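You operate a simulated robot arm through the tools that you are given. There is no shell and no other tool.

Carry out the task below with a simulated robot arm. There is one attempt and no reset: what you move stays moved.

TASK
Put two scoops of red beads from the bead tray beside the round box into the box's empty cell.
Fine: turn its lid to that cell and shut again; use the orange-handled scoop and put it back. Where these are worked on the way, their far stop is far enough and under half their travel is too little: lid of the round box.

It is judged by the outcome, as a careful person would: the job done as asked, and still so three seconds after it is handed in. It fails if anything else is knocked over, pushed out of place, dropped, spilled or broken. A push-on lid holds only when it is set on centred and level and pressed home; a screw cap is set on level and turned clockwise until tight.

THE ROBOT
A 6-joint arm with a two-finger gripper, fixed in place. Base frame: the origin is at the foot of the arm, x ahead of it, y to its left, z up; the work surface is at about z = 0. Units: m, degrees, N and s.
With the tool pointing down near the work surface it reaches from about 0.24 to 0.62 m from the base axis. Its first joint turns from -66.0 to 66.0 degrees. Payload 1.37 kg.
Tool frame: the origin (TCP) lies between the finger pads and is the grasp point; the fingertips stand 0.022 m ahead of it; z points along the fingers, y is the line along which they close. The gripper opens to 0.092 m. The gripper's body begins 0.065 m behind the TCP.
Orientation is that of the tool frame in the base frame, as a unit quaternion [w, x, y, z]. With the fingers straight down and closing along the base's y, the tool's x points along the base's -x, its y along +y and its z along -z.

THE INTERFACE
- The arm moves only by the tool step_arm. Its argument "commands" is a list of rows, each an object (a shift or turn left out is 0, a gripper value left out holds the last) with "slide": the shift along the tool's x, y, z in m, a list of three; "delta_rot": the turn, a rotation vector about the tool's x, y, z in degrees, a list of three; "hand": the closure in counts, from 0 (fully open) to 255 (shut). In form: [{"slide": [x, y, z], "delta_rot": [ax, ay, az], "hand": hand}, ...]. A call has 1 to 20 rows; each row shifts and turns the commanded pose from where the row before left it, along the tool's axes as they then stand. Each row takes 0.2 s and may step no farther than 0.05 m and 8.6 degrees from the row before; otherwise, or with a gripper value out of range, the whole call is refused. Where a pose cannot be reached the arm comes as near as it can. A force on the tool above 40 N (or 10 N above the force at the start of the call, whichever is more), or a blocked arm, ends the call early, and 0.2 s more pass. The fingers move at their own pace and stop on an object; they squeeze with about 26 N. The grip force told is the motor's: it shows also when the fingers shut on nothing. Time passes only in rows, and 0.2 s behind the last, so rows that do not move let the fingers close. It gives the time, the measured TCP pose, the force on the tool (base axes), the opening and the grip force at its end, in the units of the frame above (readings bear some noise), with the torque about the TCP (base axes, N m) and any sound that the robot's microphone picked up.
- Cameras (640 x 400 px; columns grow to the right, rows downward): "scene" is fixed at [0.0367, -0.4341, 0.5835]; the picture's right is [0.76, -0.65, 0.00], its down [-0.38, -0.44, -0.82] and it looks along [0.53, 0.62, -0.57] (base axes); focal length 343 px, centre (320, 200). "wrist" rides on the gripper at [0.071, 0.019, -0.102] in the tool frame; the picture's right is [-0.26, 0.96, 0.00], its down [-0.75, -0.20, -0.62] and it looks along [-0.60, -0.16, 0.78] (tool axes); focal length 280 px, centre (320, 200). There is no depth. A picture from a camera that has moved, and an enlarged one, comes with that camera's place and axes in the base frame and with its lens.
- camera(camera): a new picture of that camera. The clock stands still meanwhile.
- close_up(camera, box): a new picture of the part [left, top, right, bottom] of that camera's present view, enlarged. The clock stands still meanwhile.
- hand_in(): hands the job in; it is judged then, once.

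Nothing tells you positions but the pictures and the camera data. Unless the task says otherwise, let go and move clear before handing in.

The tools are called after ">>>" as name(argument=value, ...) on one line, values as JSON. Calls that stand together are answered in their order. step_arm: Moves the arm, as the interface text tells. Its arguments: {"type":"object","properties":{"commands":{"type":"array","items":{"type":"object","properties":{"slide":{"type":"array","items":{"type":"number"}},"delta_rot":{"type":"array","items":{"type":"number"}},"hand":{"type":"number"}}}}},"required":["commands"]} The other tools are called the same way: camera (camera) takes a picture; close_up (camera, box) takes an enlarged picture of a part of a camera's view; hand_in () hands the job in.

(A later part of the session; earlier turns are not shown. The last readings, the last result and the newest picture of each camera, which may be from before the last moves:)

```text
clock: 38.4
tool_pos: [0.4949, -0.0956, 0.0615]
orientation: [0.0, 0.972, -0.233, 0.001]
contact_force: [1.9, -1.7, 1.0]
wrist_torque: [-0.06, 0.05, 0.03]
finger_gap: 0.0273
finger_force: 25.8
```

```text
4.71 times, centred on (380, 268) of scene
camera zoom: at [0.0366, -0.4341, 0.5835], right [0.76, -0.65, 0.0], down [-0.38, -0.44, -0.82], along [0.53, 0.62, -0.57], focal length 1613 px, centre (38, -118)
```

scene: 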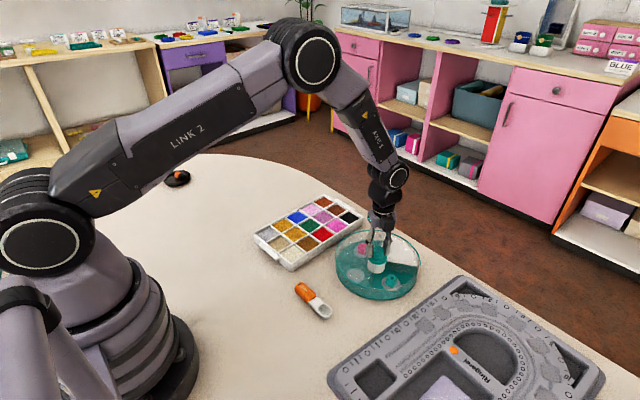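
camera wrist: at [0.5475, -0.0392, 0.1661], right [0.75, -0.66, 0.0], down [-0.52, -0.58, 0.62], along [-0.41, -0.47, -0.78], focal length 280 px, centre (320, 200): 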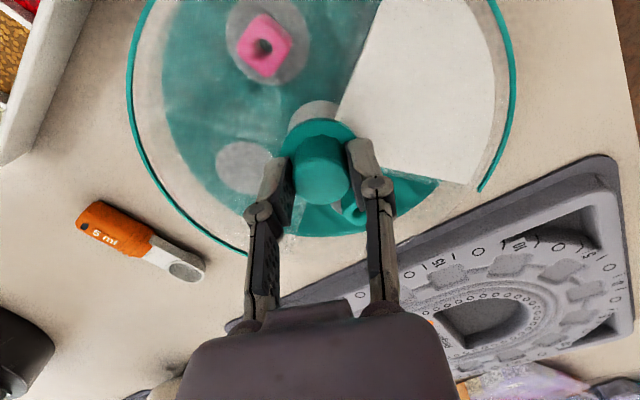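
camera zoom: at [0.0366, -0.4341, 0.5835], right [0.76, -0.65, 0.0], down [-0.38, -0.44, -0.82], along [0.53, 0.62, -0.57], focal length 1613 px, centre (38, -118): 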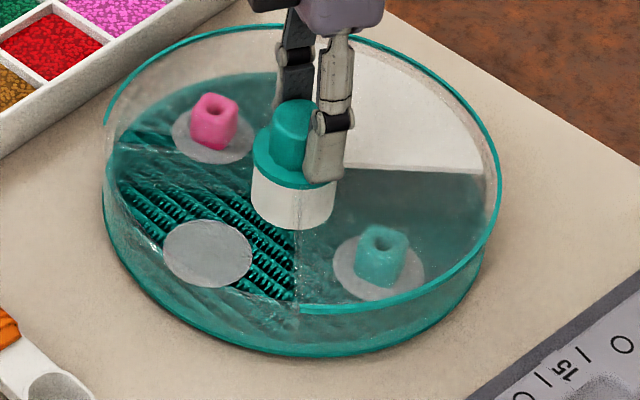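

The empty cell is nearly fully open (opening centred about 173°). I'll turn the last 7° with a light press and check for the stop.

>>> step_arm(commands=[{"slide": [0, 0, 0.0006], "hand": 255}, {"delta_rot": [0, 0, -3.5], "hand": 255}, {"delta_rot": [0, 0, -3.5], "hand": 255}, {"hand": 255}])

>>> close_up(camera="scene", box=[335, 225, 425, 310])

```text
clock: 39.4
tool_pos: [0.4961, -0.0947, 0.0615]
orientation: [0.0, 0.985, -0.175, 0.002]
contact_force: [-1.3, 0.4, 9.7]
wrist_torque: [0.06, 0.17, -0.16]
finger_gap: 0.0272
finger_force: 25.8
```

```text
4.71 times, centred on (380, 268) of scene
camera zoom: at [0.0366, -0.4341, 0.5835], right [0.76, -0.65, 0.0], down [-0.38, -0.44, -0.82], along [0.53, 0.62, -0.57], focal length 1613 px, centre (38, -118)
```

zoom: 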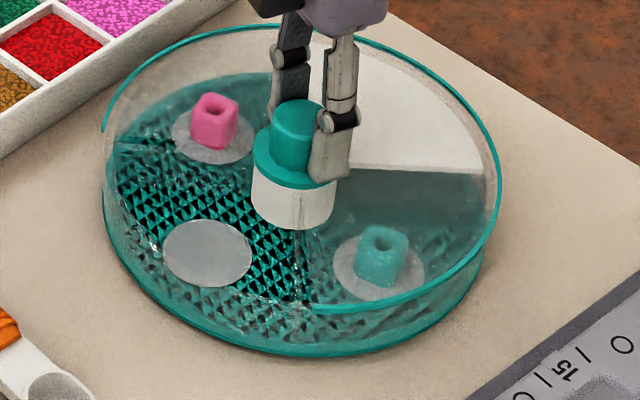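

The lid is at its far stop with the empty cell fully uncovered. I'll ease off the press, release the knob and rise to check the box's position.

>>> step_arm(commands=[{"slide": [0, 0, -0.0008], "hand": 255}, {"hand": 200}, {"hand": 120}, {"hand": 60}, {"hand": 0}, {"hand": 0}, {"slide": [0, 0, -0.02], "hand": 0}, {"slide": [0, 0, -0.03], "hand": 0}, {"slide": [0, 0, -0.03], "hand": 0}, {"hand": 0}])

>>> camera(camera="wrist")

>>> close_up(camera="scene", box=[335, 225, 425, 310])

```text
clock: 41.6
tool_pos: [0.4968, -0.0953, 0.1416]
orientation: [0.0, 0.985, -0.174, 0.001]
contact_force: [-0.1, 0.0, 0.4]
wrist_torque: [0.02, -0.02, -0.05]
finger_gap: 0.0918
finger_force: 0.1
```

```text
taken
camera wrist: at [0.5575, -0.1377, 0.2425], right [-0.58, -0.82, 0.0], down [-0.64, 0.45, 0.62], along [-0.51, 0.36, -0.78], focal length 280 px, centre (320, 200)
```

wrist: 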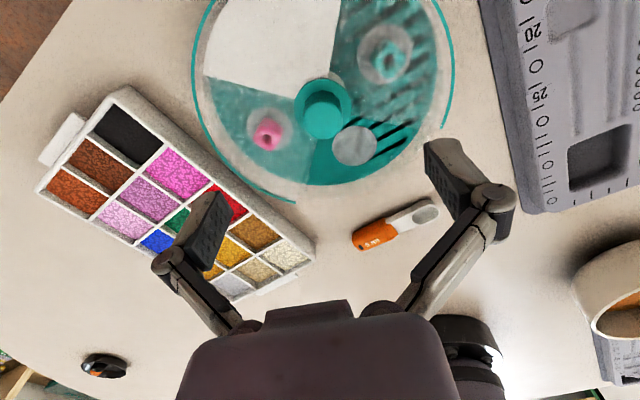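

```text
4.71 times, centred on (380, 268) of scene
camera zoom: at [0.0367, -0.4341, 0.5835], right [0.76, -0.65, 0.0], down [-0.38, -0.44, -0.82], along [0.53, 0.62, -0.57], focal length 1613 px, centre (38, -118)
```

zoom: 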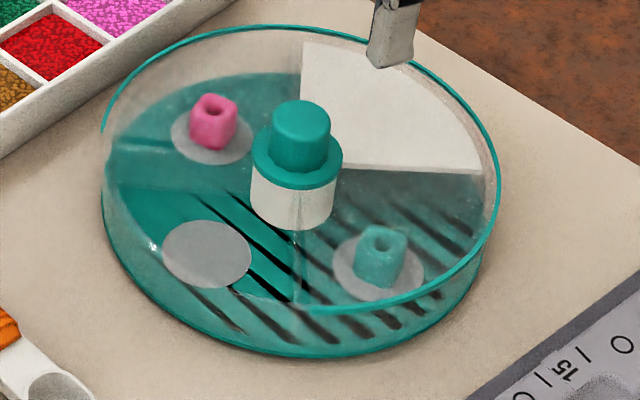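

The opening sits over the empty near cell. I'll check the knob and box location from the wrist camera more closely to see how far the box has shifted.

>>> close_up(camera="wrist", box=[180, 0, 470, 220])

>>> close_up(camera="wrist", box=[280, 60, 370, 150])

```text
1.82 times, centred on (325, 110) of wrist
camera zoom: at [0.5575, -0.1377, 0.2425], right [-0.58, -0.82, 0.0], down [-0.64, 0.45, 0.62], along [-0.51, 0.36, -0.78], focal length 510 px, centre (311, 364)
```

zoom: 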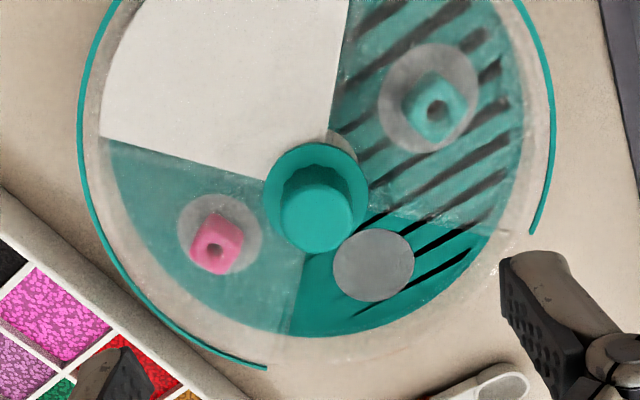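

```text
4.44 times, centred on (325, 105) of wrist
camera zoom: at [0.5575, -0.1377, 0.2425], right [-0.58, -0.82, 0.0], down [-0.64, 0.45, 0.62], along [-0.51, 0.36, -0.78], focal length 1246 px, centre (298, 622)
```

zoom: 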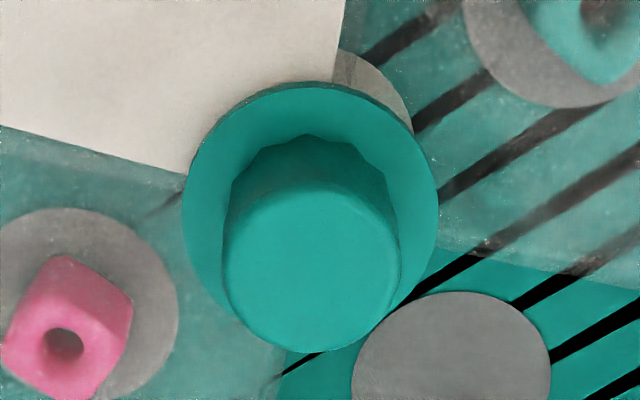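

The box centre is now about (0.493, -0.094), some 5 mm from where it began; I can correct that later when shutting. Next I'll rise, turn the tool to close along x (yaw +90°), and go fetch the scoop.

>>> step_arm(commands=[{"slide": [0, 0, -0.03]}, {"slide": [0, 0, -0.03]}, {"delta_rot": [0, 0, 8.5]}, {"delta_rot": [0, 0, 8.5]}, {"delta_rot": [0, 0, 8.5]}, {"delta_rot": [0, 0, 8.5]}, {"delta_rot": [0, 0, 8.5]}, {"delta_rot": [0, 0, 8.5]}, {"delta_rot": [0, 0, 8.5]}, {"delta_rot": [0, 0, 8.5]}, {"delta_rot": [0, 0, 8.5]}, {"delta_rot": [0, 0, 8.5]}, {"delta_rot": [0, 0, 8.5]}, {"delta_rot": [0, 0, 8.5]}, {"delta_rot": [0, 0, 8.5]}, {"delta_rot": [0, 0, 8.5]}, {"delta_rot": [0, 0, 8.5]}, {"delta_rot": [0, 0, 8.5]}, {"delta_rot": [0, 0, 8.5]}, {"delta_rot": [0, 0, 8.5]}])

>>> step_arm(commands=[{"delta_rot": [0, 0, 8.1]}, {"delta_rot": [0, 0, 8.1]}, {"delta_rot": [0, 0, 8.1]}, {"delta_rot": [0, 0, 8.1]}, {"delta_rot": [0, 0, 8.1]}, {"delta_rot": [0, 0, 8.1]}, {"delta_rot": [0, 0, 8.1]}, {"delta_rot": [0, 0, 8.1]}, {"delta_rot": [0, 0, 8.1]}, {"delta_rot": [0, 0, 8.1]}, {"delta_rot": [0, 0, 8.0]}, {"delta_rot": [0, 0, 8.0]}, {}])

```text
clock: 45.8
tool_pos: [0.4939, -0.0957, 0.2021]
orientation: [0.002, -0.059, 0.998, 0.0]
contact_force: [0.1, 1.0, 0.0]
wrist_torque: [0.0, -0.02, -0.03]
finger_gap: 0.0918
finger_force: 0.1
```

```text
clock: 48.6
tool_pos: [0.4942, -0.0963, 0.2016]
orientation: [0.001, 0.709, 0.705, 0.001]
contact_force: [0.3, -0.1, 0.5]
wrist_torque: [0.0, -0.02, -0.02]
finger_gap: 0.0918
finger_force: 0.1
```

Now I'll move over the scoop's handle at about (0.323, -0.045) and view it with the wrist camera.

>>> step_arm(commands=[{"slide": [0.0102, -0.0342, 0.01]}, {"slide": [0.0102, -0.0342, 0.01]}, {"slide": [0.0102, -0.0342, 0.01]}, {"slide": [0.0102, -0.0342, 0.01]}, {"slide": [0.0102, -0.0342, 0.01]}, {}])

>>> camera(camera="wrist")

>>> camera(camera="scene")

```text
clock: 50.0
tool_pos: [0.3239, -0.0436, 0.1517]
orientation: [0.002, 0.709, 0.706, 0.002]
contact_force: [0.3, -0.7, 0.1]
wrist_torque: [0.04, 0.02, 0.0]
finger_gap: 0.0918
finger_force: 0.1
```

```text
taken
camera wrist: at [0.3449, 0.0276, 0.2517], right [0.96, -0.26, 0.0], down [-0.21, -0.75, 0.62], along [-0.16, -0.6, -0.78], focal length 280 px, centre (320, 200)
```

wrist: 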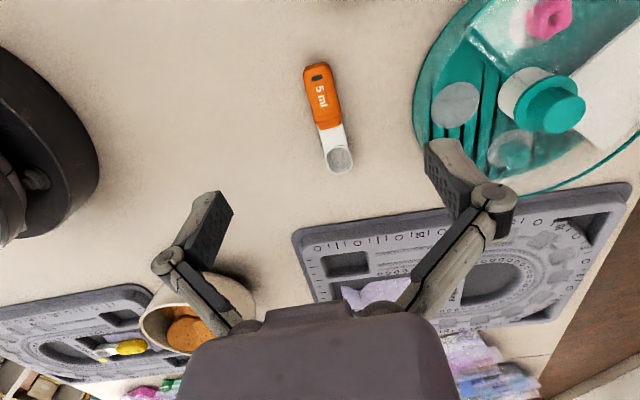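

```text
taken
```

scene: 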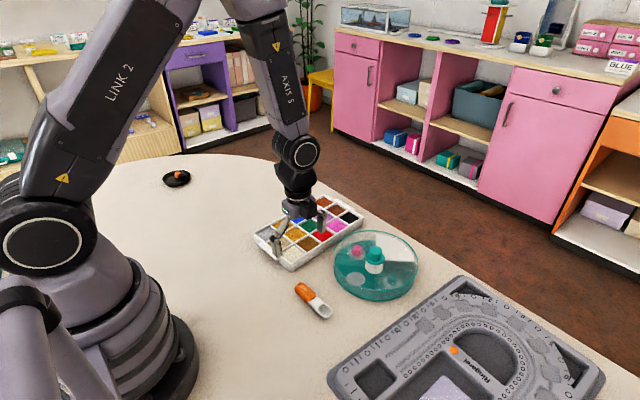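

>>> close_up(camera="wrist", box=[280, 50, 380, 190])

```text
2.86 times, centred on (330, 120) of wrist
camera zoom: at [0.3449, 0.0276, 0.2517], right [0.96, -0.26, 0.0], down [-0.21, -0.75, 0.62], along [-0.16, -0.6, -0.78], focal length 801 px, centre (291, 429)
```

zoom: 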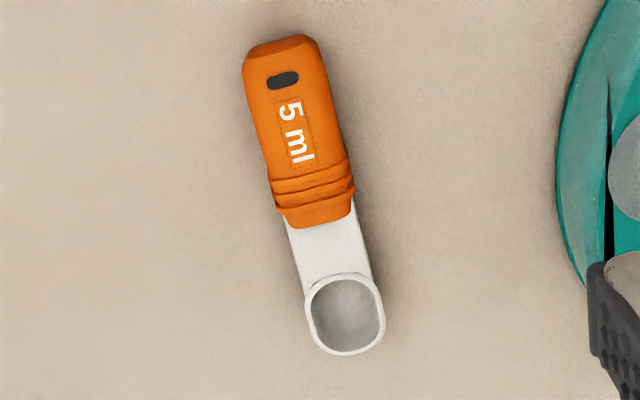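

The scoop lies along y with its handle from y = -0.026 to -0.079 (24 mm wide, 13 mm thick) and its bowl centred near (0.325, -0.113). I'll descend around the handle's middle and grip it.

>>> step_arm(commands=[{"slide": [-0.0084, 0.0006, 0.03]}, {"slide": [0, 0, 0.04]}, {"slide": [0, 0, 0.03]}, {"slide": [0, 0, 0.01]}, {}])

>>> camera(camera="wrist")

```text
clock: 51.2
tool_pos: [0.3259, -0.0547, 0.0417]
orientation: [0.001, 0.708, 0.706, 0.001]
contact_force: [0.9, 0.2, 1.3]
wrist_torque: [0.01, 0.0, -0.02]
finger_gap: 0.0919
finger_force: 0.1
```

```text
taken
camera wrist: at [0.3463, 0.0172, 0.142], right [0.96, -0.26, 0.0], down [-0.21, -0.75, 0.62], along [-0.16, -0.6, -0.78], focal length 280 px, centre (320, 200)
```

wrist: 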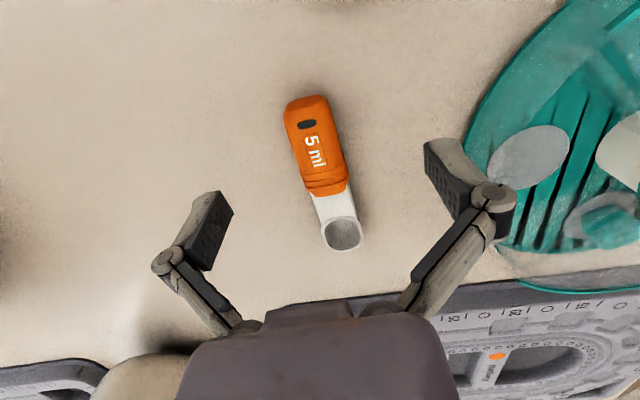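

>>> step_arm(commands=[{"slide": [0, -0.0005, 0.01]}, {"slide": [0, 0, 0.0065]}, {}, {"hand": 150}, {"hand": 255}, {"hand": 255}, {"hand": 255}, {"hand": 255}])

>>> camera(camera="wrist")

```text
clock: 53.0
tool_pos: [0.3254, -0.054, 0.0251]
orientation: [0.001, 0.708, 0.706, 0.002]
contact_force: [0.3, 0.5, 0.7]
wrist_torque: [0.01, -0.02, -0.01]
finger_gap: 0.0213
finger_force: 25.9
```

```text
taken
camera wrist: at [0.3457, 0.0176, 0.1261], right [0.96, -0.26, 0.0], down [-0.21, -0.75, 0.62], along [-0.16, -0.6, -0.78], focal length 280 px, centre (320, 200)
```

wrist: 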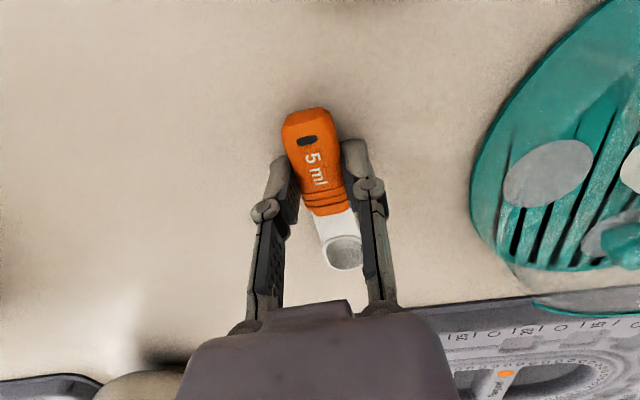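

The scoop is gripped (21 mm). I'll lift it straight up, check it, then carry it over the tray.

>>> step_arm(commands=[{"slide": [0, 0, -0.01], "hand": 255}, {"slide": [0, 0, -0.03], "hand": 255}, {"slide": [0, 0, -0.04], "hand": 255}, {"slide": [0, 0, -0.04], "hand": 255}, {"hand": 255}])

>>> close_up(camera="scene", box=[260, 200, 400, 320])

>>> camera(camera="wrist")

```text
clock: 54.2
tool_pos: [0.3245, -0.055, 0.1441]
orientation: [0.001, 0.708, 0.706, 0.001]
contact_force: [0.2, 1.1, 0.0]
wrist_torque: [-0.03, 0.01, 0.0]
finger_gap: 0.0
finger_force: 25.7
```

```text
3.33 times, centred on (330, 260) of scene
camera zoom: at [0.0366, -0.4341, 0.5835], right [0.76, -0.65, 0.0], down [-0.38, -0.44, -0.82], along [0.53, 0.62, -0.57], focal length 1143 px, centre (287, 0)
```

zoom: 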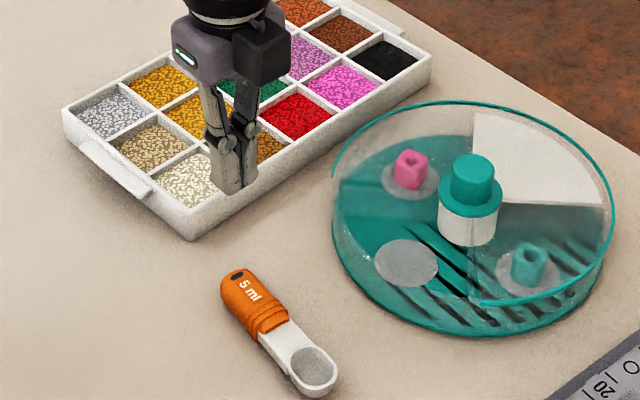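

```text
taken
camera wrist: at [0.3451, 0.017, 0.2447], right [0.96, -0.26, 0.0], down [-0.21, -0.75, 0.62], along [-0.16, -0.6, -0.78], focal length 280 px, centre (320, 200)
```

wrist: 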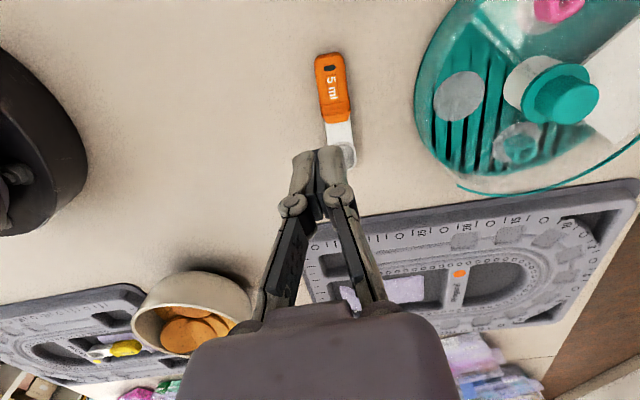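

The scoop slipped from the fingers and still lies on the table near its place. I'll look at it closely to see its shape and why the grip failed.

>>> close_up(camera="wrist", box=[290, 40, 370, 180])

>>> close_up(camera="scene", box=[290, 275, 340, 325])

```text
2.86 times, centred on (330, 110) of wrist
camera zoom: at [0.3451, 0.017, 0.2447], right [0.96, -0.26, 0.0], down [-0.21, -0.75, 0.62], along [-0.16, -0.6, -0.78], focal length 801 px, centre (291, 457)
```

zoom: 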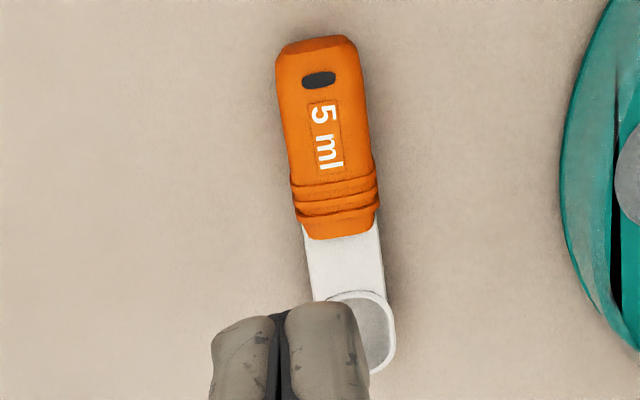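

```text
8.00 times, centred on (315, 300) of scene
camera zoom: at [0.0366, -0.4341, 0.5835], right [0.76, -0.65, 0.0], down [-0.38, -0.44, -0.82], along [0.53, 0.62, -0.57], focal length 2742 px, centre (360, -600)
```

zoom: 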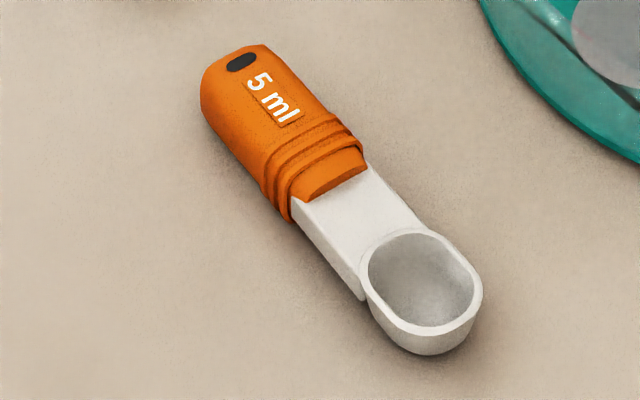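

The handle is rounded and my fingers were a bit too high, so it slid out, leaving the scoop shifted about 1 cm and turned about 4°. I'll realign over the handle and grip lower.

>>> step_arm(commands=[{"slide": [-0.0045, 0.0108, 0.0], "hand": 0}, {"delta_rot": [0, 0, 4], "hand": 0}, {"hand": 0}, {"slide": [0, 0, 0.04], "hand": 0}, {"slide": [0, 0, 0.04], "hand": 0}, {"slide": [0, 0, 0.02], "hand": 0}, {"hand": 0}])

>>> camera(camera="wrist")

>>> close_up(camera="wrist", box=[240, 80, 400, 260])

```text
clock: 55.8
tool_pos: [0.3341, -0.0594, 0.0444]
orientation: [0.001, 0.732, 0.681, 0.001]
contact_force: [0.7, 0.3, 0.0]
wrist_torque: [0.01, 0.01, 0.0]
finger_gap: 0.0918
finger_force: 0.0
```

```text
taken
camera wrist: at [0.3593, 0.011, 0.1461], right [0.94, -0.33, 0.0], down [-0.26, -0.74, 0.62], along [-0.2, -0.59, -0.78], focal length 280 px, centre (320, 200)
```

wrist: 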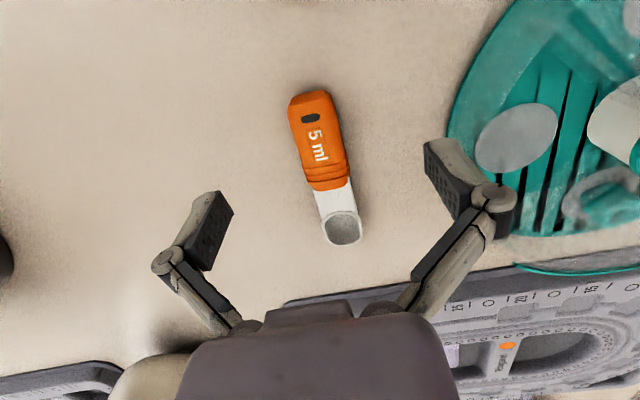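

```text
2.22 times, centred on (320, 170) of wrist
camera zoom: at [0.3593, 0.011, 0.1461], right [0.94, -0.33, 0.0], down [-0.26, -0.74, 0.62], along [-0.2, -0.59, -0.78], focal length 623 px, centre (320, 267)
```

zoom: 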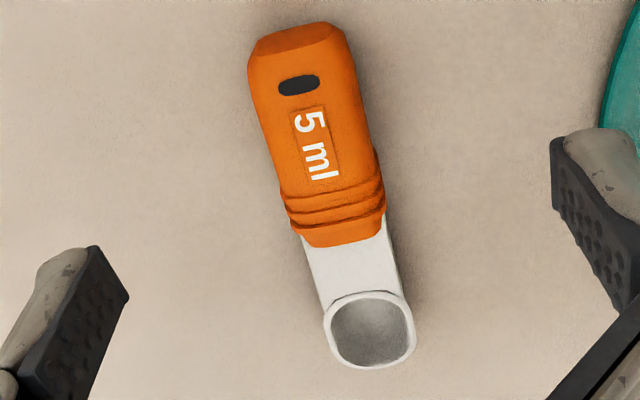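

The tool is aligned and centred on the handle. I'll lower until the fingertips are just at the table.

>>> step_arm(commands=[{"slide": [0, 0, 0.015], "hand": 0}, {"slide": [0, 0, 0.004], "hand": 0}, {"hand": 0}])

>>> step_arm(commands=[{"slide": [0, 0, 0.002], "hand": 0}, {"hand": 0}])

```text
clock: 56.6
tool_pos: [0.3343, -0.0568, 0.0277]
orientation: [0.001, 0.732, 0.682, 0.001]
contact_force: [0.0, -0.5, 0.6]
wrist_torque: [0.0, -0.03, 0.0]
finger_gap: 0.0921
finger_force: 0.1
```

```text
clock: 57.2
tool_pos: [0.3347, -0.0575, 0.0239]
orientation: [0.002, 0.732, 0.681, 0.001]
contact_force: [-0.5, -0.1, -0.5]
wrist_torque: [-0.01, 0.0, -0.03]
finger_gap: 0.0921
finger_force: 0.1
```

>>> step_arm(commands=[{"slide": [0, 0, 0.001], "hand": 0}, {"hand": 0}])

```text
clock: 57.8
tool_pos: [0.3356, -0.0581, 0.0237]
orientation: [0.002, 0.732, 0.681, 0.002]
contact_force: [0.3, -0.5, 0.7]
wrist_torque: [0.01, 0.0, 0.0]
finger_gap: 0.092
finger_force: 0.1
```

>>> step_arm(commands=[{"slide": [0, 0, 0.0008], "hand": 0}, {"hand": 0}])

```text
clock: 58.4
tool_pos: [0.3346, -0.0579, 0.0224]
orientation: [0.001, 0.732, 0.682, 0.001]
contact_force: [-0.2, -0.2, -0.2]
wrist_torque: [0.0, 0.02, -0.03]
finger_gap: 0.092
finger_force: 0.0
```

>>> step_arm(commands=[{"hand": 150}, {"hand": 255}, {"hand": 255}, {"hand": 255}, {"hand": 255}, {"hand": 255}])

>>> close_up(camera="wrist", box=[240, 80, 400, 280])

>>> close_up(camera="scene", box=[285, 260, 345, 325])

```text
clock: 59.8
tool_pos: [0.3364, -0.0581, 0.0228]
orientation: [0.001, 0.732, 0.681, 0.001]
contact_force: [-0.3, -1.3, 1.0]
wrist_torque: [-0.01, 0.01, -0.02]
finger_gap: 0.021
finger_force: 26.1
```

```text
2.00 times, centred on (320, 180) of wrist
camera zoom: at [0.3611, 0.0122, 0.1235], right [0.94, -0.33, 0.0], down [-0.26, -0.74, 0.62], along [-0.2, -0.59, -0.78], focal length 561 px, centre (320, 240)
```

zoom: 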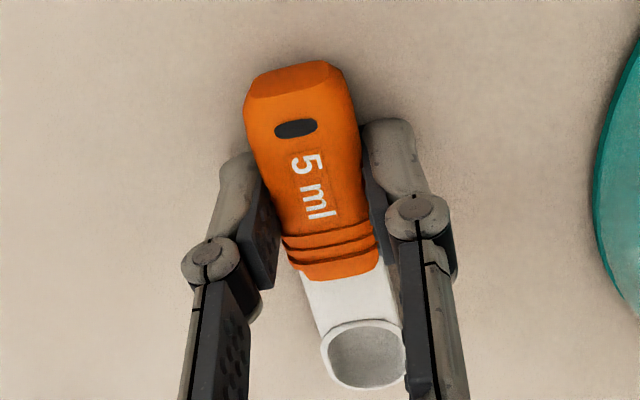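

```text
6.15 times, centred on (315, 292) of scene
camera zoom: at [0.0366, -0.4341, 0.5835], right [0.76, -0.65, 0.0], down [-0.38, -0.44, -0.82], along [0.53, 0.62, -0.57], focal length 2109 px, centre (351, -369)
```

zoom: 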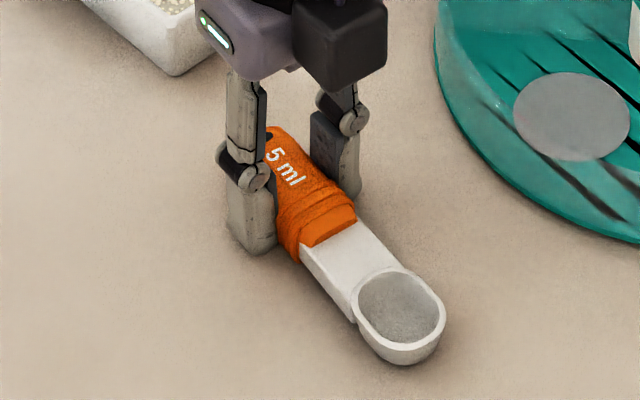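

The fingers are down around the handle with a 21 mm gap. I'll lift very slowly and check whether it comes along.

>>> step_arm(commands=[{"hand": 255}, {"hand": 255}, {"slide": [0, 0, -0.002], "hand": 255}, {"slide": [0, 0, -0.002], "hand": 255}, {"hand": 255}])

>>> close_up(camera="scene", box=[285, 260, 345, 325])

```text
clock: 61.0
tool_pos: [0.3359, -0.0572, 0.0266]
orientation: [0.001, 0.732, 0.681, 0.001]
contact_force: [-0.3, -0.9, -0.6]
wrist_torque: [0.0, -0.02, 0.01]
finger_gap: 0.0212
finger_force: 26.2
```

```text
6.15 times, centred on (315, 292) of scene
camera zoom: at [0.0367, -0.4341, 0.5835], right [0.76, -0.65, 0.0], down [-0.38, -0.44, -0.82], along [0.53, 0.62, -0.57], focal length 2109 px, centre (351, -369)
```

zoom: 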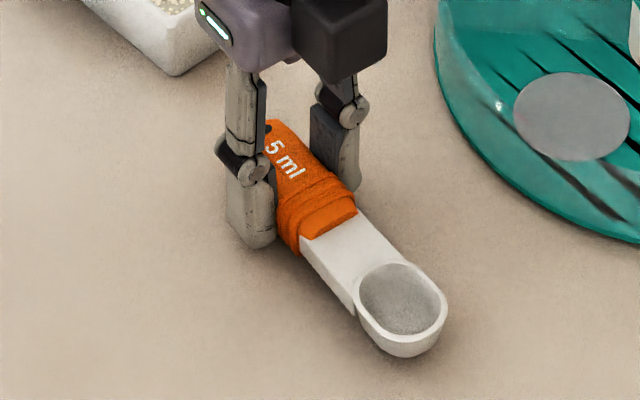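

The scoop seems to rise with the fingers. I'll continue slowly.

>>> step_arm(commands=[{"slide": [0, 0, -0.004], "hand": 255}, {"slide": [0, 0, -0.004], "hand": 255}, {"slide": [0, 0, -0.006], "hand": 255}, {"slide": [0, 0, -0.006], "hand": 255}, {"hand": 255}])

>>> close_up(camera="scene", box=[285, 240, 345, 325])

```text
clock: 62.2
tool_pos: [0.3343, -0.057, 0.0472]
orientation: [0.001, 0.733, 0.681, 0.001]
contact_force: [0.4, 0.5, -0.2]
wrist_torque: [-0.03, -0.03, 0.06]
finger_gap: 0.0209
finger_force: 25.6
```

```text
4.71 times, centred on (315, 282) of scene
camera zoom: at [0.0367, -0.4341, 0.5835], right [0.76, -0.65, 0.0], down [-0.38, -0.44, -0.82], along [0.53, 0.62, -0.57], focal length 1613 px, centre (344, -188)
```

zoom: 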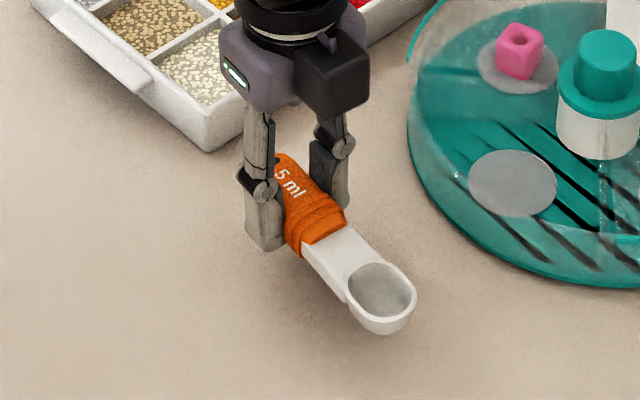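

The scoop is held and lifted. I'll raise it further and carry it above the red cell.

>>> step_arm(commands=[{"slide": [0, 0, -0.02], "hand": 255}, {"slide": [0, 0, -0.03], "hand": 255}, {"slide": [0, 0, -0.03], "hand": 255}, {"slide": [0.0309, 0.0203, 0], "hand": 255}, {"slide": [0.0309, 0.0203, 0], "hand": 255}, {"slide": [0.0309, 0.0203, 0], "hand": 255}, {"slide": [0.0309, 0.0203, 0], "hand": 255}, {"slide": [0.0309, 0.0203, 0], "hand": 255}, {"slide": [0.0309, 0.0203, 0], "hand": 255}, {"delta_rot": [0, 0, -4], "hand": 255}, {"hand": 255}])

>>> camera(camera="wrist")

>>> close_up(camera="scene", box=[250, 150, 430, 290])

```text
clock: 64.6
tool_pos: [0.471, 0.119, 0.1269]
orientation: [0.001, 0.708, 0.706, 0.002]
contact_force: [-0.5, -1.3, 0.3]
wrist_torque: [0.0, 0.0, -0.01]
finger_gap: 0.0208
finger_force: 26.2
```

```text
taken
camera wrist: at [0.4917, 0.1903, 0.2273], right [0.96, -0.26, 0.0], down [-0.21, -0.75, 0.62], along [-0.16, -0.6, -0.78], focal length 280 px, centre (320, 200)
```

wrist: 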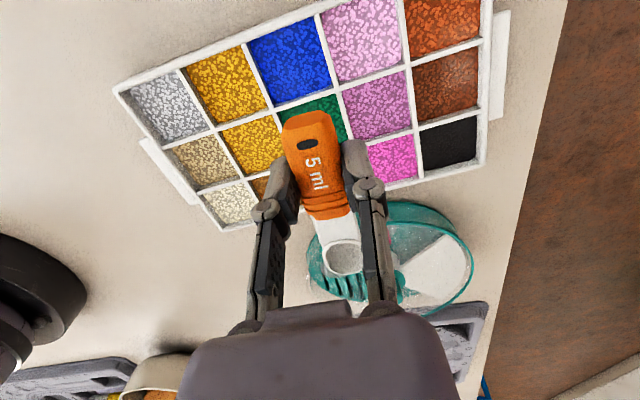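

```text
2.86 times, centred on (340, 220) of scene
camera zoom: at [0.0367, -0.4341, 0.5835], right [0.76, -0.65, 0.0], down [-0.38, -0.44, -0.82], along [0.53, 0.62, -0.57], focal length 979 px, centre (263, 143)
```

zoom: 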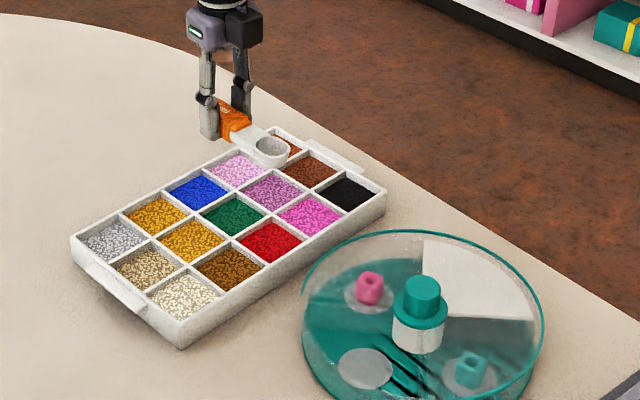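

The bowl hangs over the red cell (x 0.444–0.490, y 0.039–0.080). I'll pitch the scoop's nose down 40° above the cell and check before dipping.

>>> step_arm(commands=[{"slide": [-0.015, -0.003, 0], "hand": 255}, {"delta_rot": [0, 8, 0], "hand": 255}, {"delta_rot": [0, 8, 0], "hand": 255}, {"delta_rot": [0, 8, 0], "hand": 255}, {"delta_rot": [0, 8, 0], "hand": 255}, {"delta_rot": [0, 8, 0], "hand": 255}, {"hand": 255}])

>>> camera(camera="wrist")

>>> close_up(camera="scene", box=[250, 150, 430, 290])

```text
clock: 66.2
tool_pos: [0.4676, 0.1028, 0.1267]
orientation: [-0.241, 0.665, 0.664, 0.244]
contact_force: [-0.6, 0.3, -0.2]
wrist_torque: [0.0, 0.03, -0.01]
finger_gap: 0.0212
finger_force: 26.1
```

```text
taken
camera wrist: at [0.4879, 0.0923, 0.2492], right [0.97, -0.2, -0.17], down [-0.21, -0.98, -0.01], along [-0.16, 0.04, -0.99], focal length 280 px, centre (320, 200)
```

wrist: 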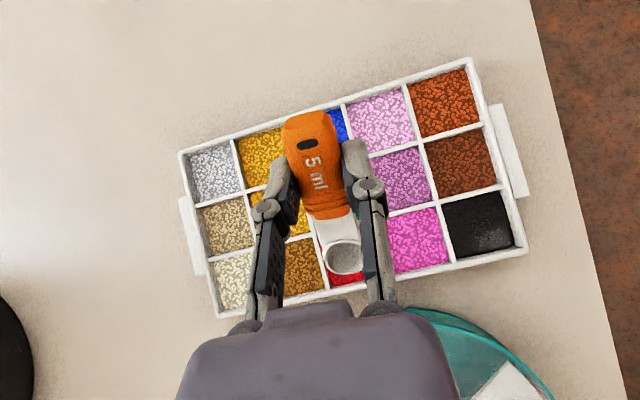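

```text
2.86 times, centred on (340, 220) of scene
camera zoom: at [0.0366, -0.4341, 0.5835], right [0.76, -0.65, 0.0], down [-0.38, -0.44, -0.82], along [0.53, 0.62, -0.57], focal length 979 px, centre (263, 143)
```

zoom: 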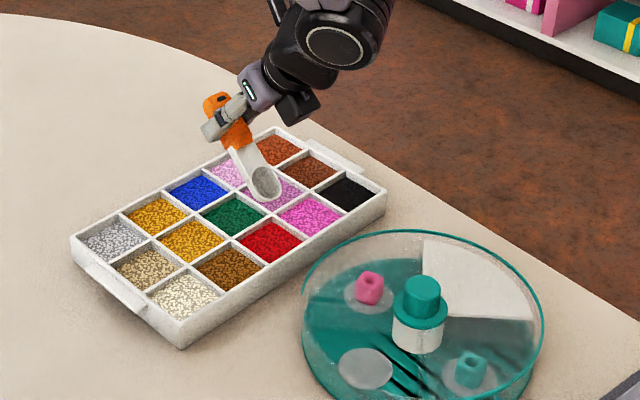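

Pitching works and the bowl points down into the red cell. I'll lower most of the way and check alignment.

>>> step_arm(commands=[{"slide": [-0.0107, 0, 0.01277], "hand": 255}, {"slide": [-0.0107, 0, 0.01277], "hand": 255}, {"slide": [-0.0054, 0, 0.0064], "hand": 255}, {"hand": 255}])

>>> camera(camera="wrist")

>>> close_up(camera="scene", box=[270, 180, 370, 270])

```text
clock: 67.2
tool_pos: [0.4676, 0.1055, 0.0837]
orientation: [-0.24, 0.666, 0.663, 0.243]
contact_force: [0.4, -0.4, -0.5]
wrist_torque: [-0.01, -0.02, 0.02]
finger_gap: 0.0212
finger_force: 26.3
```

```text
taken
camera wrist: at [0.4875, 0.0936, 0.2066], right [0.97, -0.2, -0.17], down [-0.21, -0.98, -0.01], along [-0.16, 0.04, -0.99], focal length 280 px, centre (320, 200)
```

wrist: 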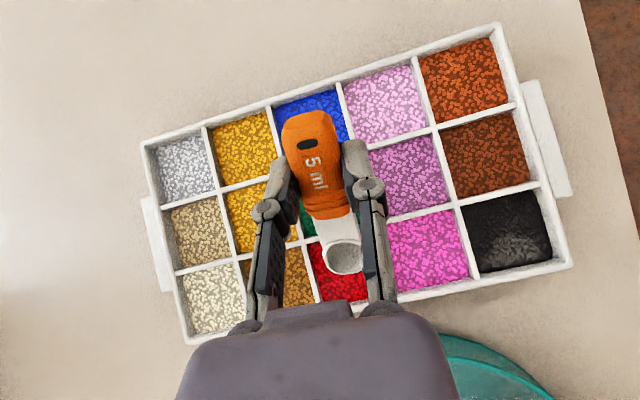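

```text
4.44 times, centred on (320, 225) of scene
camera zoom: at [0.0367, -0.4341, 0.5835], right [0.76, -0.65, 0.0], down [-0.38, -0.44, -0.82], along [0.53, 0.62, -0.57], focal length 1524 px, centre (320, 89)
```

zoom: 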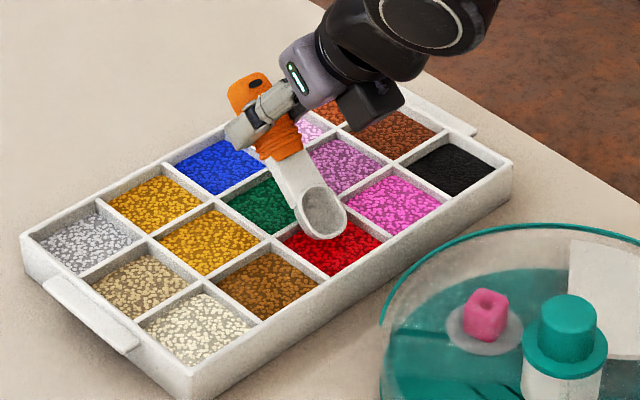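

The bowl is lined up over the red cell. I'll dip it into the beads.

>>> step_arm(commands=[{"slide": [-0.0075, 0, 0.0066], "hand": 255}, {"slide": [-0.0075, 0, 0.0066], "hand": 255}, {"hand": 255}])

>>> close_up(camera="scene", box=[270, 180, 370, 270])

>>> close_up(camera="wrist", box=[260, 180, 420, 310])

```text
clock: 68.0
tool_pos: [0.4666, 0.1019, 0.0635]
orientation: [-0.24, 0.665, 0.664, 0.243]
contact_force: [-0.5, -1.6, 0.1]
wrist_torque: [-0.05, 0.0, 0.0]
finger_gap: 0.0208
finger_force: 26.3
```

```text
4.44 times, centred on (320, 225) of scene
camera zoom: at [0.0367, -0.4341, 0.5835], right [0.76, -0.65, 0.0], down [-0.38, -0.44, -0.82], along [0.53, 0.62, -0.57], focal length 1524 px, centre (320, 89)
```

zoom: 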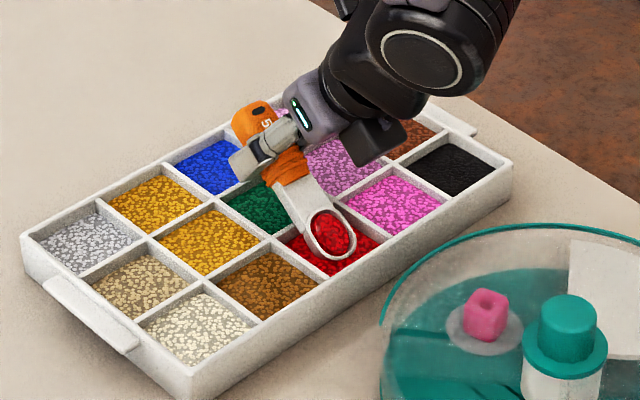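

```text
3.08 times, centred on (340, 245) of wrist
camera zoom: at [0.4868, 0.0903, 0.1863], right [0.96, -0.2, -0.17], down [-0.21, -0.98, -0.01], along [-0.16, 0.04, -0.99], focal length 863 px, centre (258, 62)
```

zoom: 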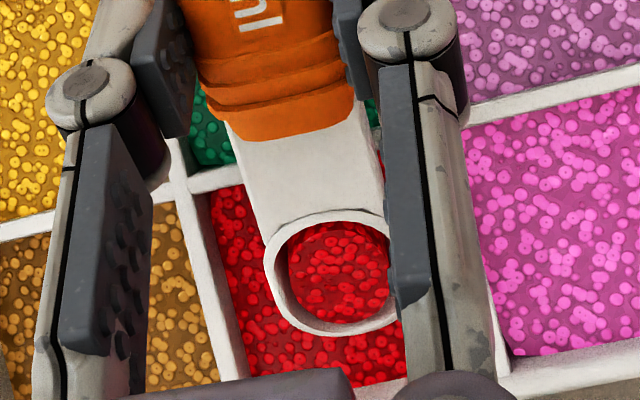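

The bowl is filling with red beads. I'll level it out as I draw it up through the beads and lift clear.

>>> step_arm(commands=[{"slide": [-0.0008, 0, 0.0038], "delta_rot": [0, -5, 0], "hand": 255}, {"slide": [-0.0005, 0, 0.0038], "delta_rot": [0, -5, 0], "hand": 255}, {"slide": [-0.0001, 0, 0.0038], "delta_rot": [0, -5, 0], "hand": 255}, {"slide": [0.0002, 0, 0.0036], "delta_rot": [0, -5, 0], "hand": 255}, {"hand": 255}])

>>> close_up(camera="scene", box=[270, 180, 370, 270])

```text
clock: 69.2
tool_pos: [0.4687, 0.1066, 0.0517]
orientation: [-0.12, 0.698, 0.696, 0.123]
contact_force: [0.2, 0.3, 0.5]
wrist_torque: [0.0, 0.01, -0.02]
finger_gap: 0.0211
finger_force: 26.4
```

```text
4.44 times, centred on (320, 225) of scene
camera zoom: at [0.0367, -0.4341, 0.5835], right [0.76, -0.65, 0.0], down [-0.38, -0.44, -0.82], along [0.53, 0.62, -0.57], focal length 1524 px, centre (320, 89)
```

zoom: 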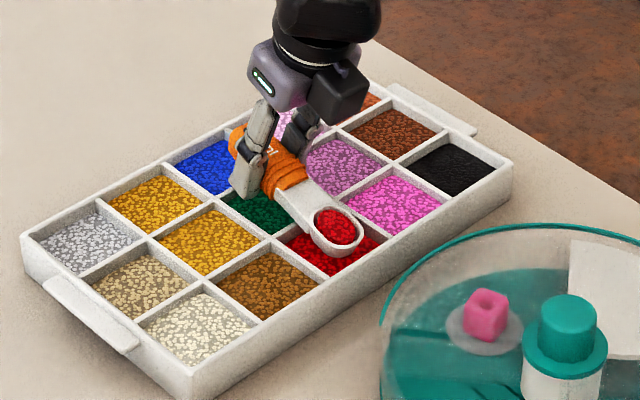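

>>> step_arm(commands=[{"slide": [0.0047, 0, -0.0089], "delta_rot": [0, -4, 0], "hand": 255}, {"slide": [0.0041, 0, -0.0092], "delta_rot": [0, -4, 0], "hand": 255}, {"slide": [0.0035, 0, -0.0095], "delta_rot": [0, -4, 0], "hand": 255}, {"slide": [0.0028, 0, -0.0097], "delta_rot": [0, -4, 0], "hand": 255}, {"slide": [0.0021, 0, -0.0099], "delta_rot": [0, -4, 0], "hand": 255}, {"hand": 255}])

>>> close_up(camera="scene", box=[270, 180, 370, 270])

>>> close_up(camera="wrist", box=[240, 100, 440, 300])

```text
clock: 70.6
tool_pos: [0.4663, 0.1145, 0.1027]
orientation: [0.001, 0.708, 0.706, 0.001]
contact_force: [-0.7, -0.3, -0.4]
wrist_torque: [0.0, 0.0, -0.01]
finger_gap: 0.021
finger_force: 26.2
```

```text
4.44 times, centred on (320, 225) of scene
camera zoom: at [0.0367, -0.4341, 0.5835], right [0.76, -0.65, 0.0], down [-0.38, -0.44, -0.82], along [0.53, 0.62, -0.57], focal length 1524 px, centre (320, 89)
```

zoom: 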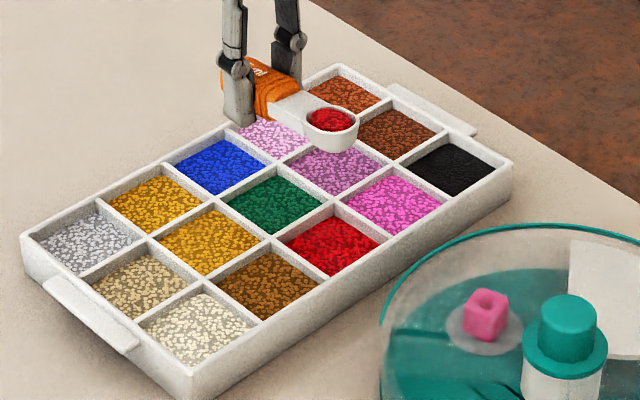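

```text
2.00 times, centred on (340, 200) of wrist
camera zoom: at [0.4878, 0.1857, 0.2037], right [0.96, -0.26, 0.0], down [-0.21, -0.75, 0.63], along [-0.16, -0.6, -0.78], focal length 561 px, centre (280, 200)
```

zoom: 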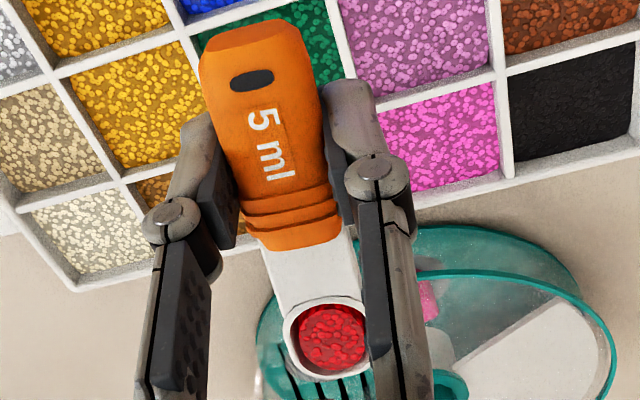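

The scoop is full of red beads and level. I'll carry it smoothly over the open empty cell, with the bowl heading for about (0.435, -0.095).

>>> step_arm(commands=[{"slide": [-0.009, -0.002, 0], "hand": 255}, {"slide": [-0.0182, -0.0039, 0], "hand": 255}, {"slide": [-0.0182, -0.0039, 0], "hand": 255}, {"slide": [-0.0182, -0.0039, 0], "hand": 255}, {"slide": [-0.0182, -0.0039, 0], "hand": 255}, {"slide": [-0.0182, -0.0039, 0], "hand": 255}, {"slide": [-0.0182, -0.0039, 0], "hand": 255}, {"slide": [-0.0182, -0.0039, 0], "hand": 255}, {"slide": [-0.009, -0.002, 0], "hand": 255}, {"hand": 255}])

>>> camera(camera="wrist")

>>> close_up(camera="scene", box=[310, 190, 440, 310])

```text
clock: 72.8
tool_pos: [0.4365, -0.0315, 0.1021]
orientation: [0.001, 0.708, 0.706, 0.002]
contact_force: [0.1, -0.6, 0.2]
wrist_torque: [0.0, 0.01, 0.01]
finger_gap: 0.0208
finger_force: 26.1
```

```text
taken
camera wrist: at [0.4569, 0.0398, 0.2029], right [0.96, -0.26, 0.0], down [-0.21, -0.75, 0.62], along [-0.16, -0.6, -0.78], focal length 280 px, centre (320, 200)
```

wrist: 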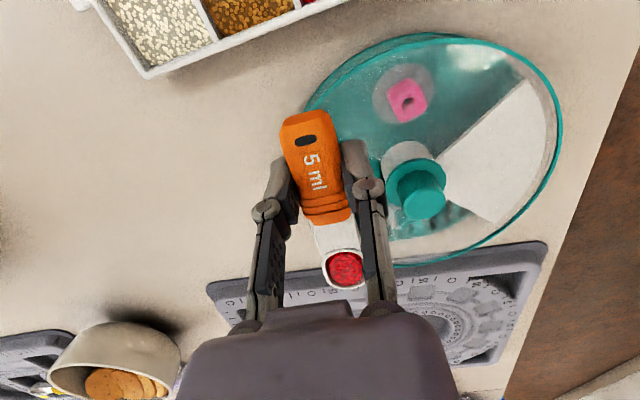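

```text
3.33 times, centred on (375, 250) of scene
camera zoom: at [0.0366, -0.4341, 0.5835], right [0.76, -0.65, 0.0], down [-0.38, -0.44, -0.82], along [0.53, 0.62, -0.57], focal length 1143 px, centre (137, 33)
```

zoom: 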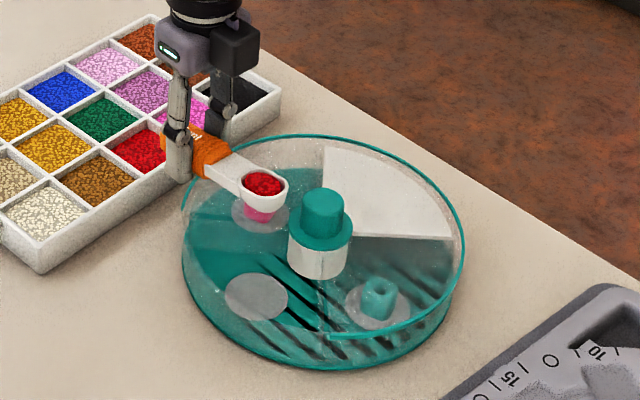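

The beads are held over the cell; the scoop has pivoted about 10° nose-up in my grip, which I'll account for. Now I'll pitch it forward over the middle of the cell.

>>> step_arm(commands=[{"slide": [-0.0018, 0, 0], "delta_rot": [0, 8, 0], "hand": 255}, {"slide": [-0.0029, 0, -0.0004], "delta_rot": [0, 8, 0], "hand": 255}, {"slide": [-0.0037, 0, -0.0011], "delta_rot": [0, 8, 0], "hand": 255}, {"slide": [-0.0044, 0, -0.002], "delta_rot": [0, 8, 0], "hand": 255}, {"hand": 255}])

>>> close_up(camera="scene", box=[310, 190, 440, 310])

>>> camera(camera="wrist")

```text
clock: 74.0
tool_pos: [0.4358, -0.0442, 0.1003]
orientation: [-0.194, 0.68, 0.679, 0.197]
contact_force: [-0.5, -0.6, -0.4]
wrist_torque: [0.01, -0.01, -0.01]
finger_gap: 0.0209
finger_force: 26.2
```

```text
3.33 times, centred on (375, 250) of scene
camera zoom: at [0.0366, -0.4341, 0.5835], right [0.76, -0.65, 0.0], down [-0.38, -0.44, -0.82], along [0.53, 0.62, -0.57], focal length 1143 px, centre (137, 33)
```

zoom: 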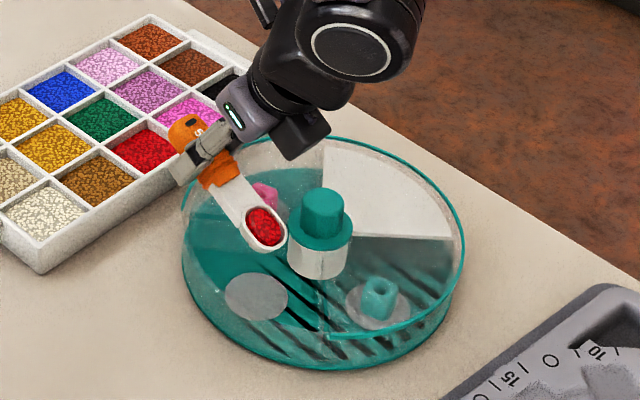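

```text
taken
camera wrist: at [0.4558, -0.0376, 0.2247], right [0.96, -0.22, -0.14], down [-0.21, -0.97, 0.13], along [-0.16, -0.1, -0.98], focal length 280 px, centre (320, 200)
```

wrist: 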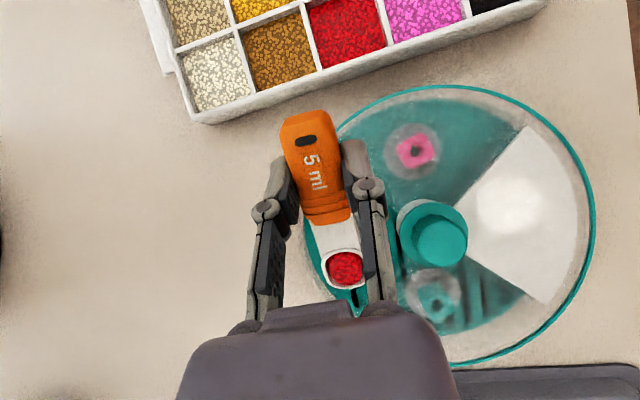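

The bowl is over the cell at about (0.435, -0.092). I'll keep pitching to pour.

>>> step_arm(commands=[{"slide": [-0.0048, 0, -0.003], "delta_rot": [0, 8, 0], "hand": 255}, {"slide": [-0.005, 0, -0.0042], "delta_rot": [0, 8, 0], "hand": 255}, {"slide": [-0.0048, 0, -0.0053], "delta_rot": [0, 8, 0], "hand": 255}, {"hand": 255}])

>>> close_up(camera="scene", box=[310, 190, 440, 310])

```text
clock: 75.0
tool_pos: [0.4346, -0.0622, 0.1006]
orientation: [-0.331, 0.624, 0.624, 0.334]
contact_force: [0.2, 0.3, -0.8]
wrist_torque: [-0.04, -0.02, 0.0]
finger_gap: 0.0211
finger_force: 26.2
```

```text
3.33 times, centred on (375, 250) of scene
camera zoom: at [0.0366, -0.4341, 0.5835], right [0.76, -0.65, 0.0], down [-0.38, -0.44, -0.82], along [0.53, 0.62, -0.57], focal length 1143 px, centre (137, 33)
```

zoom: 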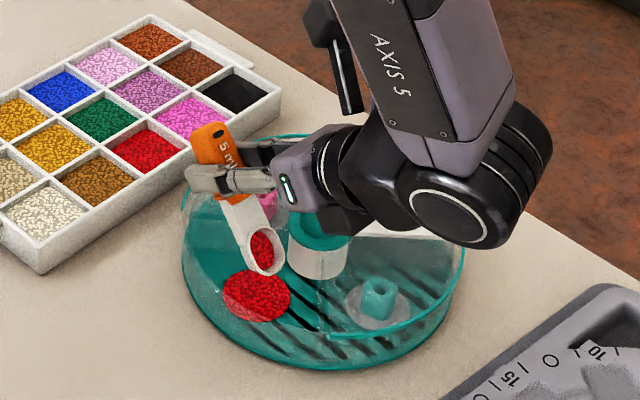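

The beads are pouring into the cell. I'll tilt further to empty the bowl.

>>> step_arm(commands=[{"slide": [-0.0018, 0, -0.0081], "delta_rot": [0, 8, 0], "hand": 255}, {"slide": [-0.0008, 0, -0.0084], "delta_rot": [0, 8, 0], "hand": 255}, {"slide": [0.0004, 0, -0.0087], "delta_rot": [0, 8, 0], "hand": 255}, {"hand": 255}])

>>> close_up(camera="scene", box=[310, 190, 440, 310])

>>> camera(camera="wrist")

```text
clock: 76.0
tool_pos: [0.4368, -0.0857, 0.1107]
orientation: [-0.453, 0.542, 0.541, 0.457]
contact_force: [0.3, -1.1, -0.8]
wrist_torque: [-0.02, 0.01, 0.05]
finger_gap: 0.0208
finger_force: 25.5
```

```text
3.33 times, centred on (375, 250) of scene
camera zoom: at [0.0366, -0.4341, 0.5835], right [0.76, -0.65, 0.0], down [-0.38, -0.44, -0.82], along [0.53, 0.62, -0.57], focal length 1143 px, centre (137, 33)
```

zoom: 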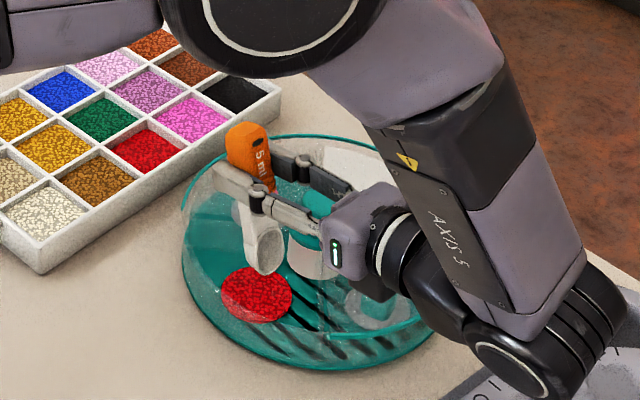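

```text
taken
camera wrist: at [0.4569, -0.1743, 0.1972], right [0.97, -0.05, -0.26], down [-0.2, -0.74, -0.63], along [-0.16, 0.67, -0.73], focal length 280 px, centre (320, 200)
```

wrist: 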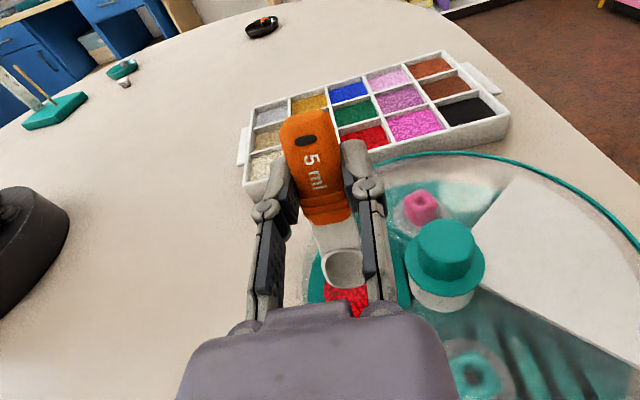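

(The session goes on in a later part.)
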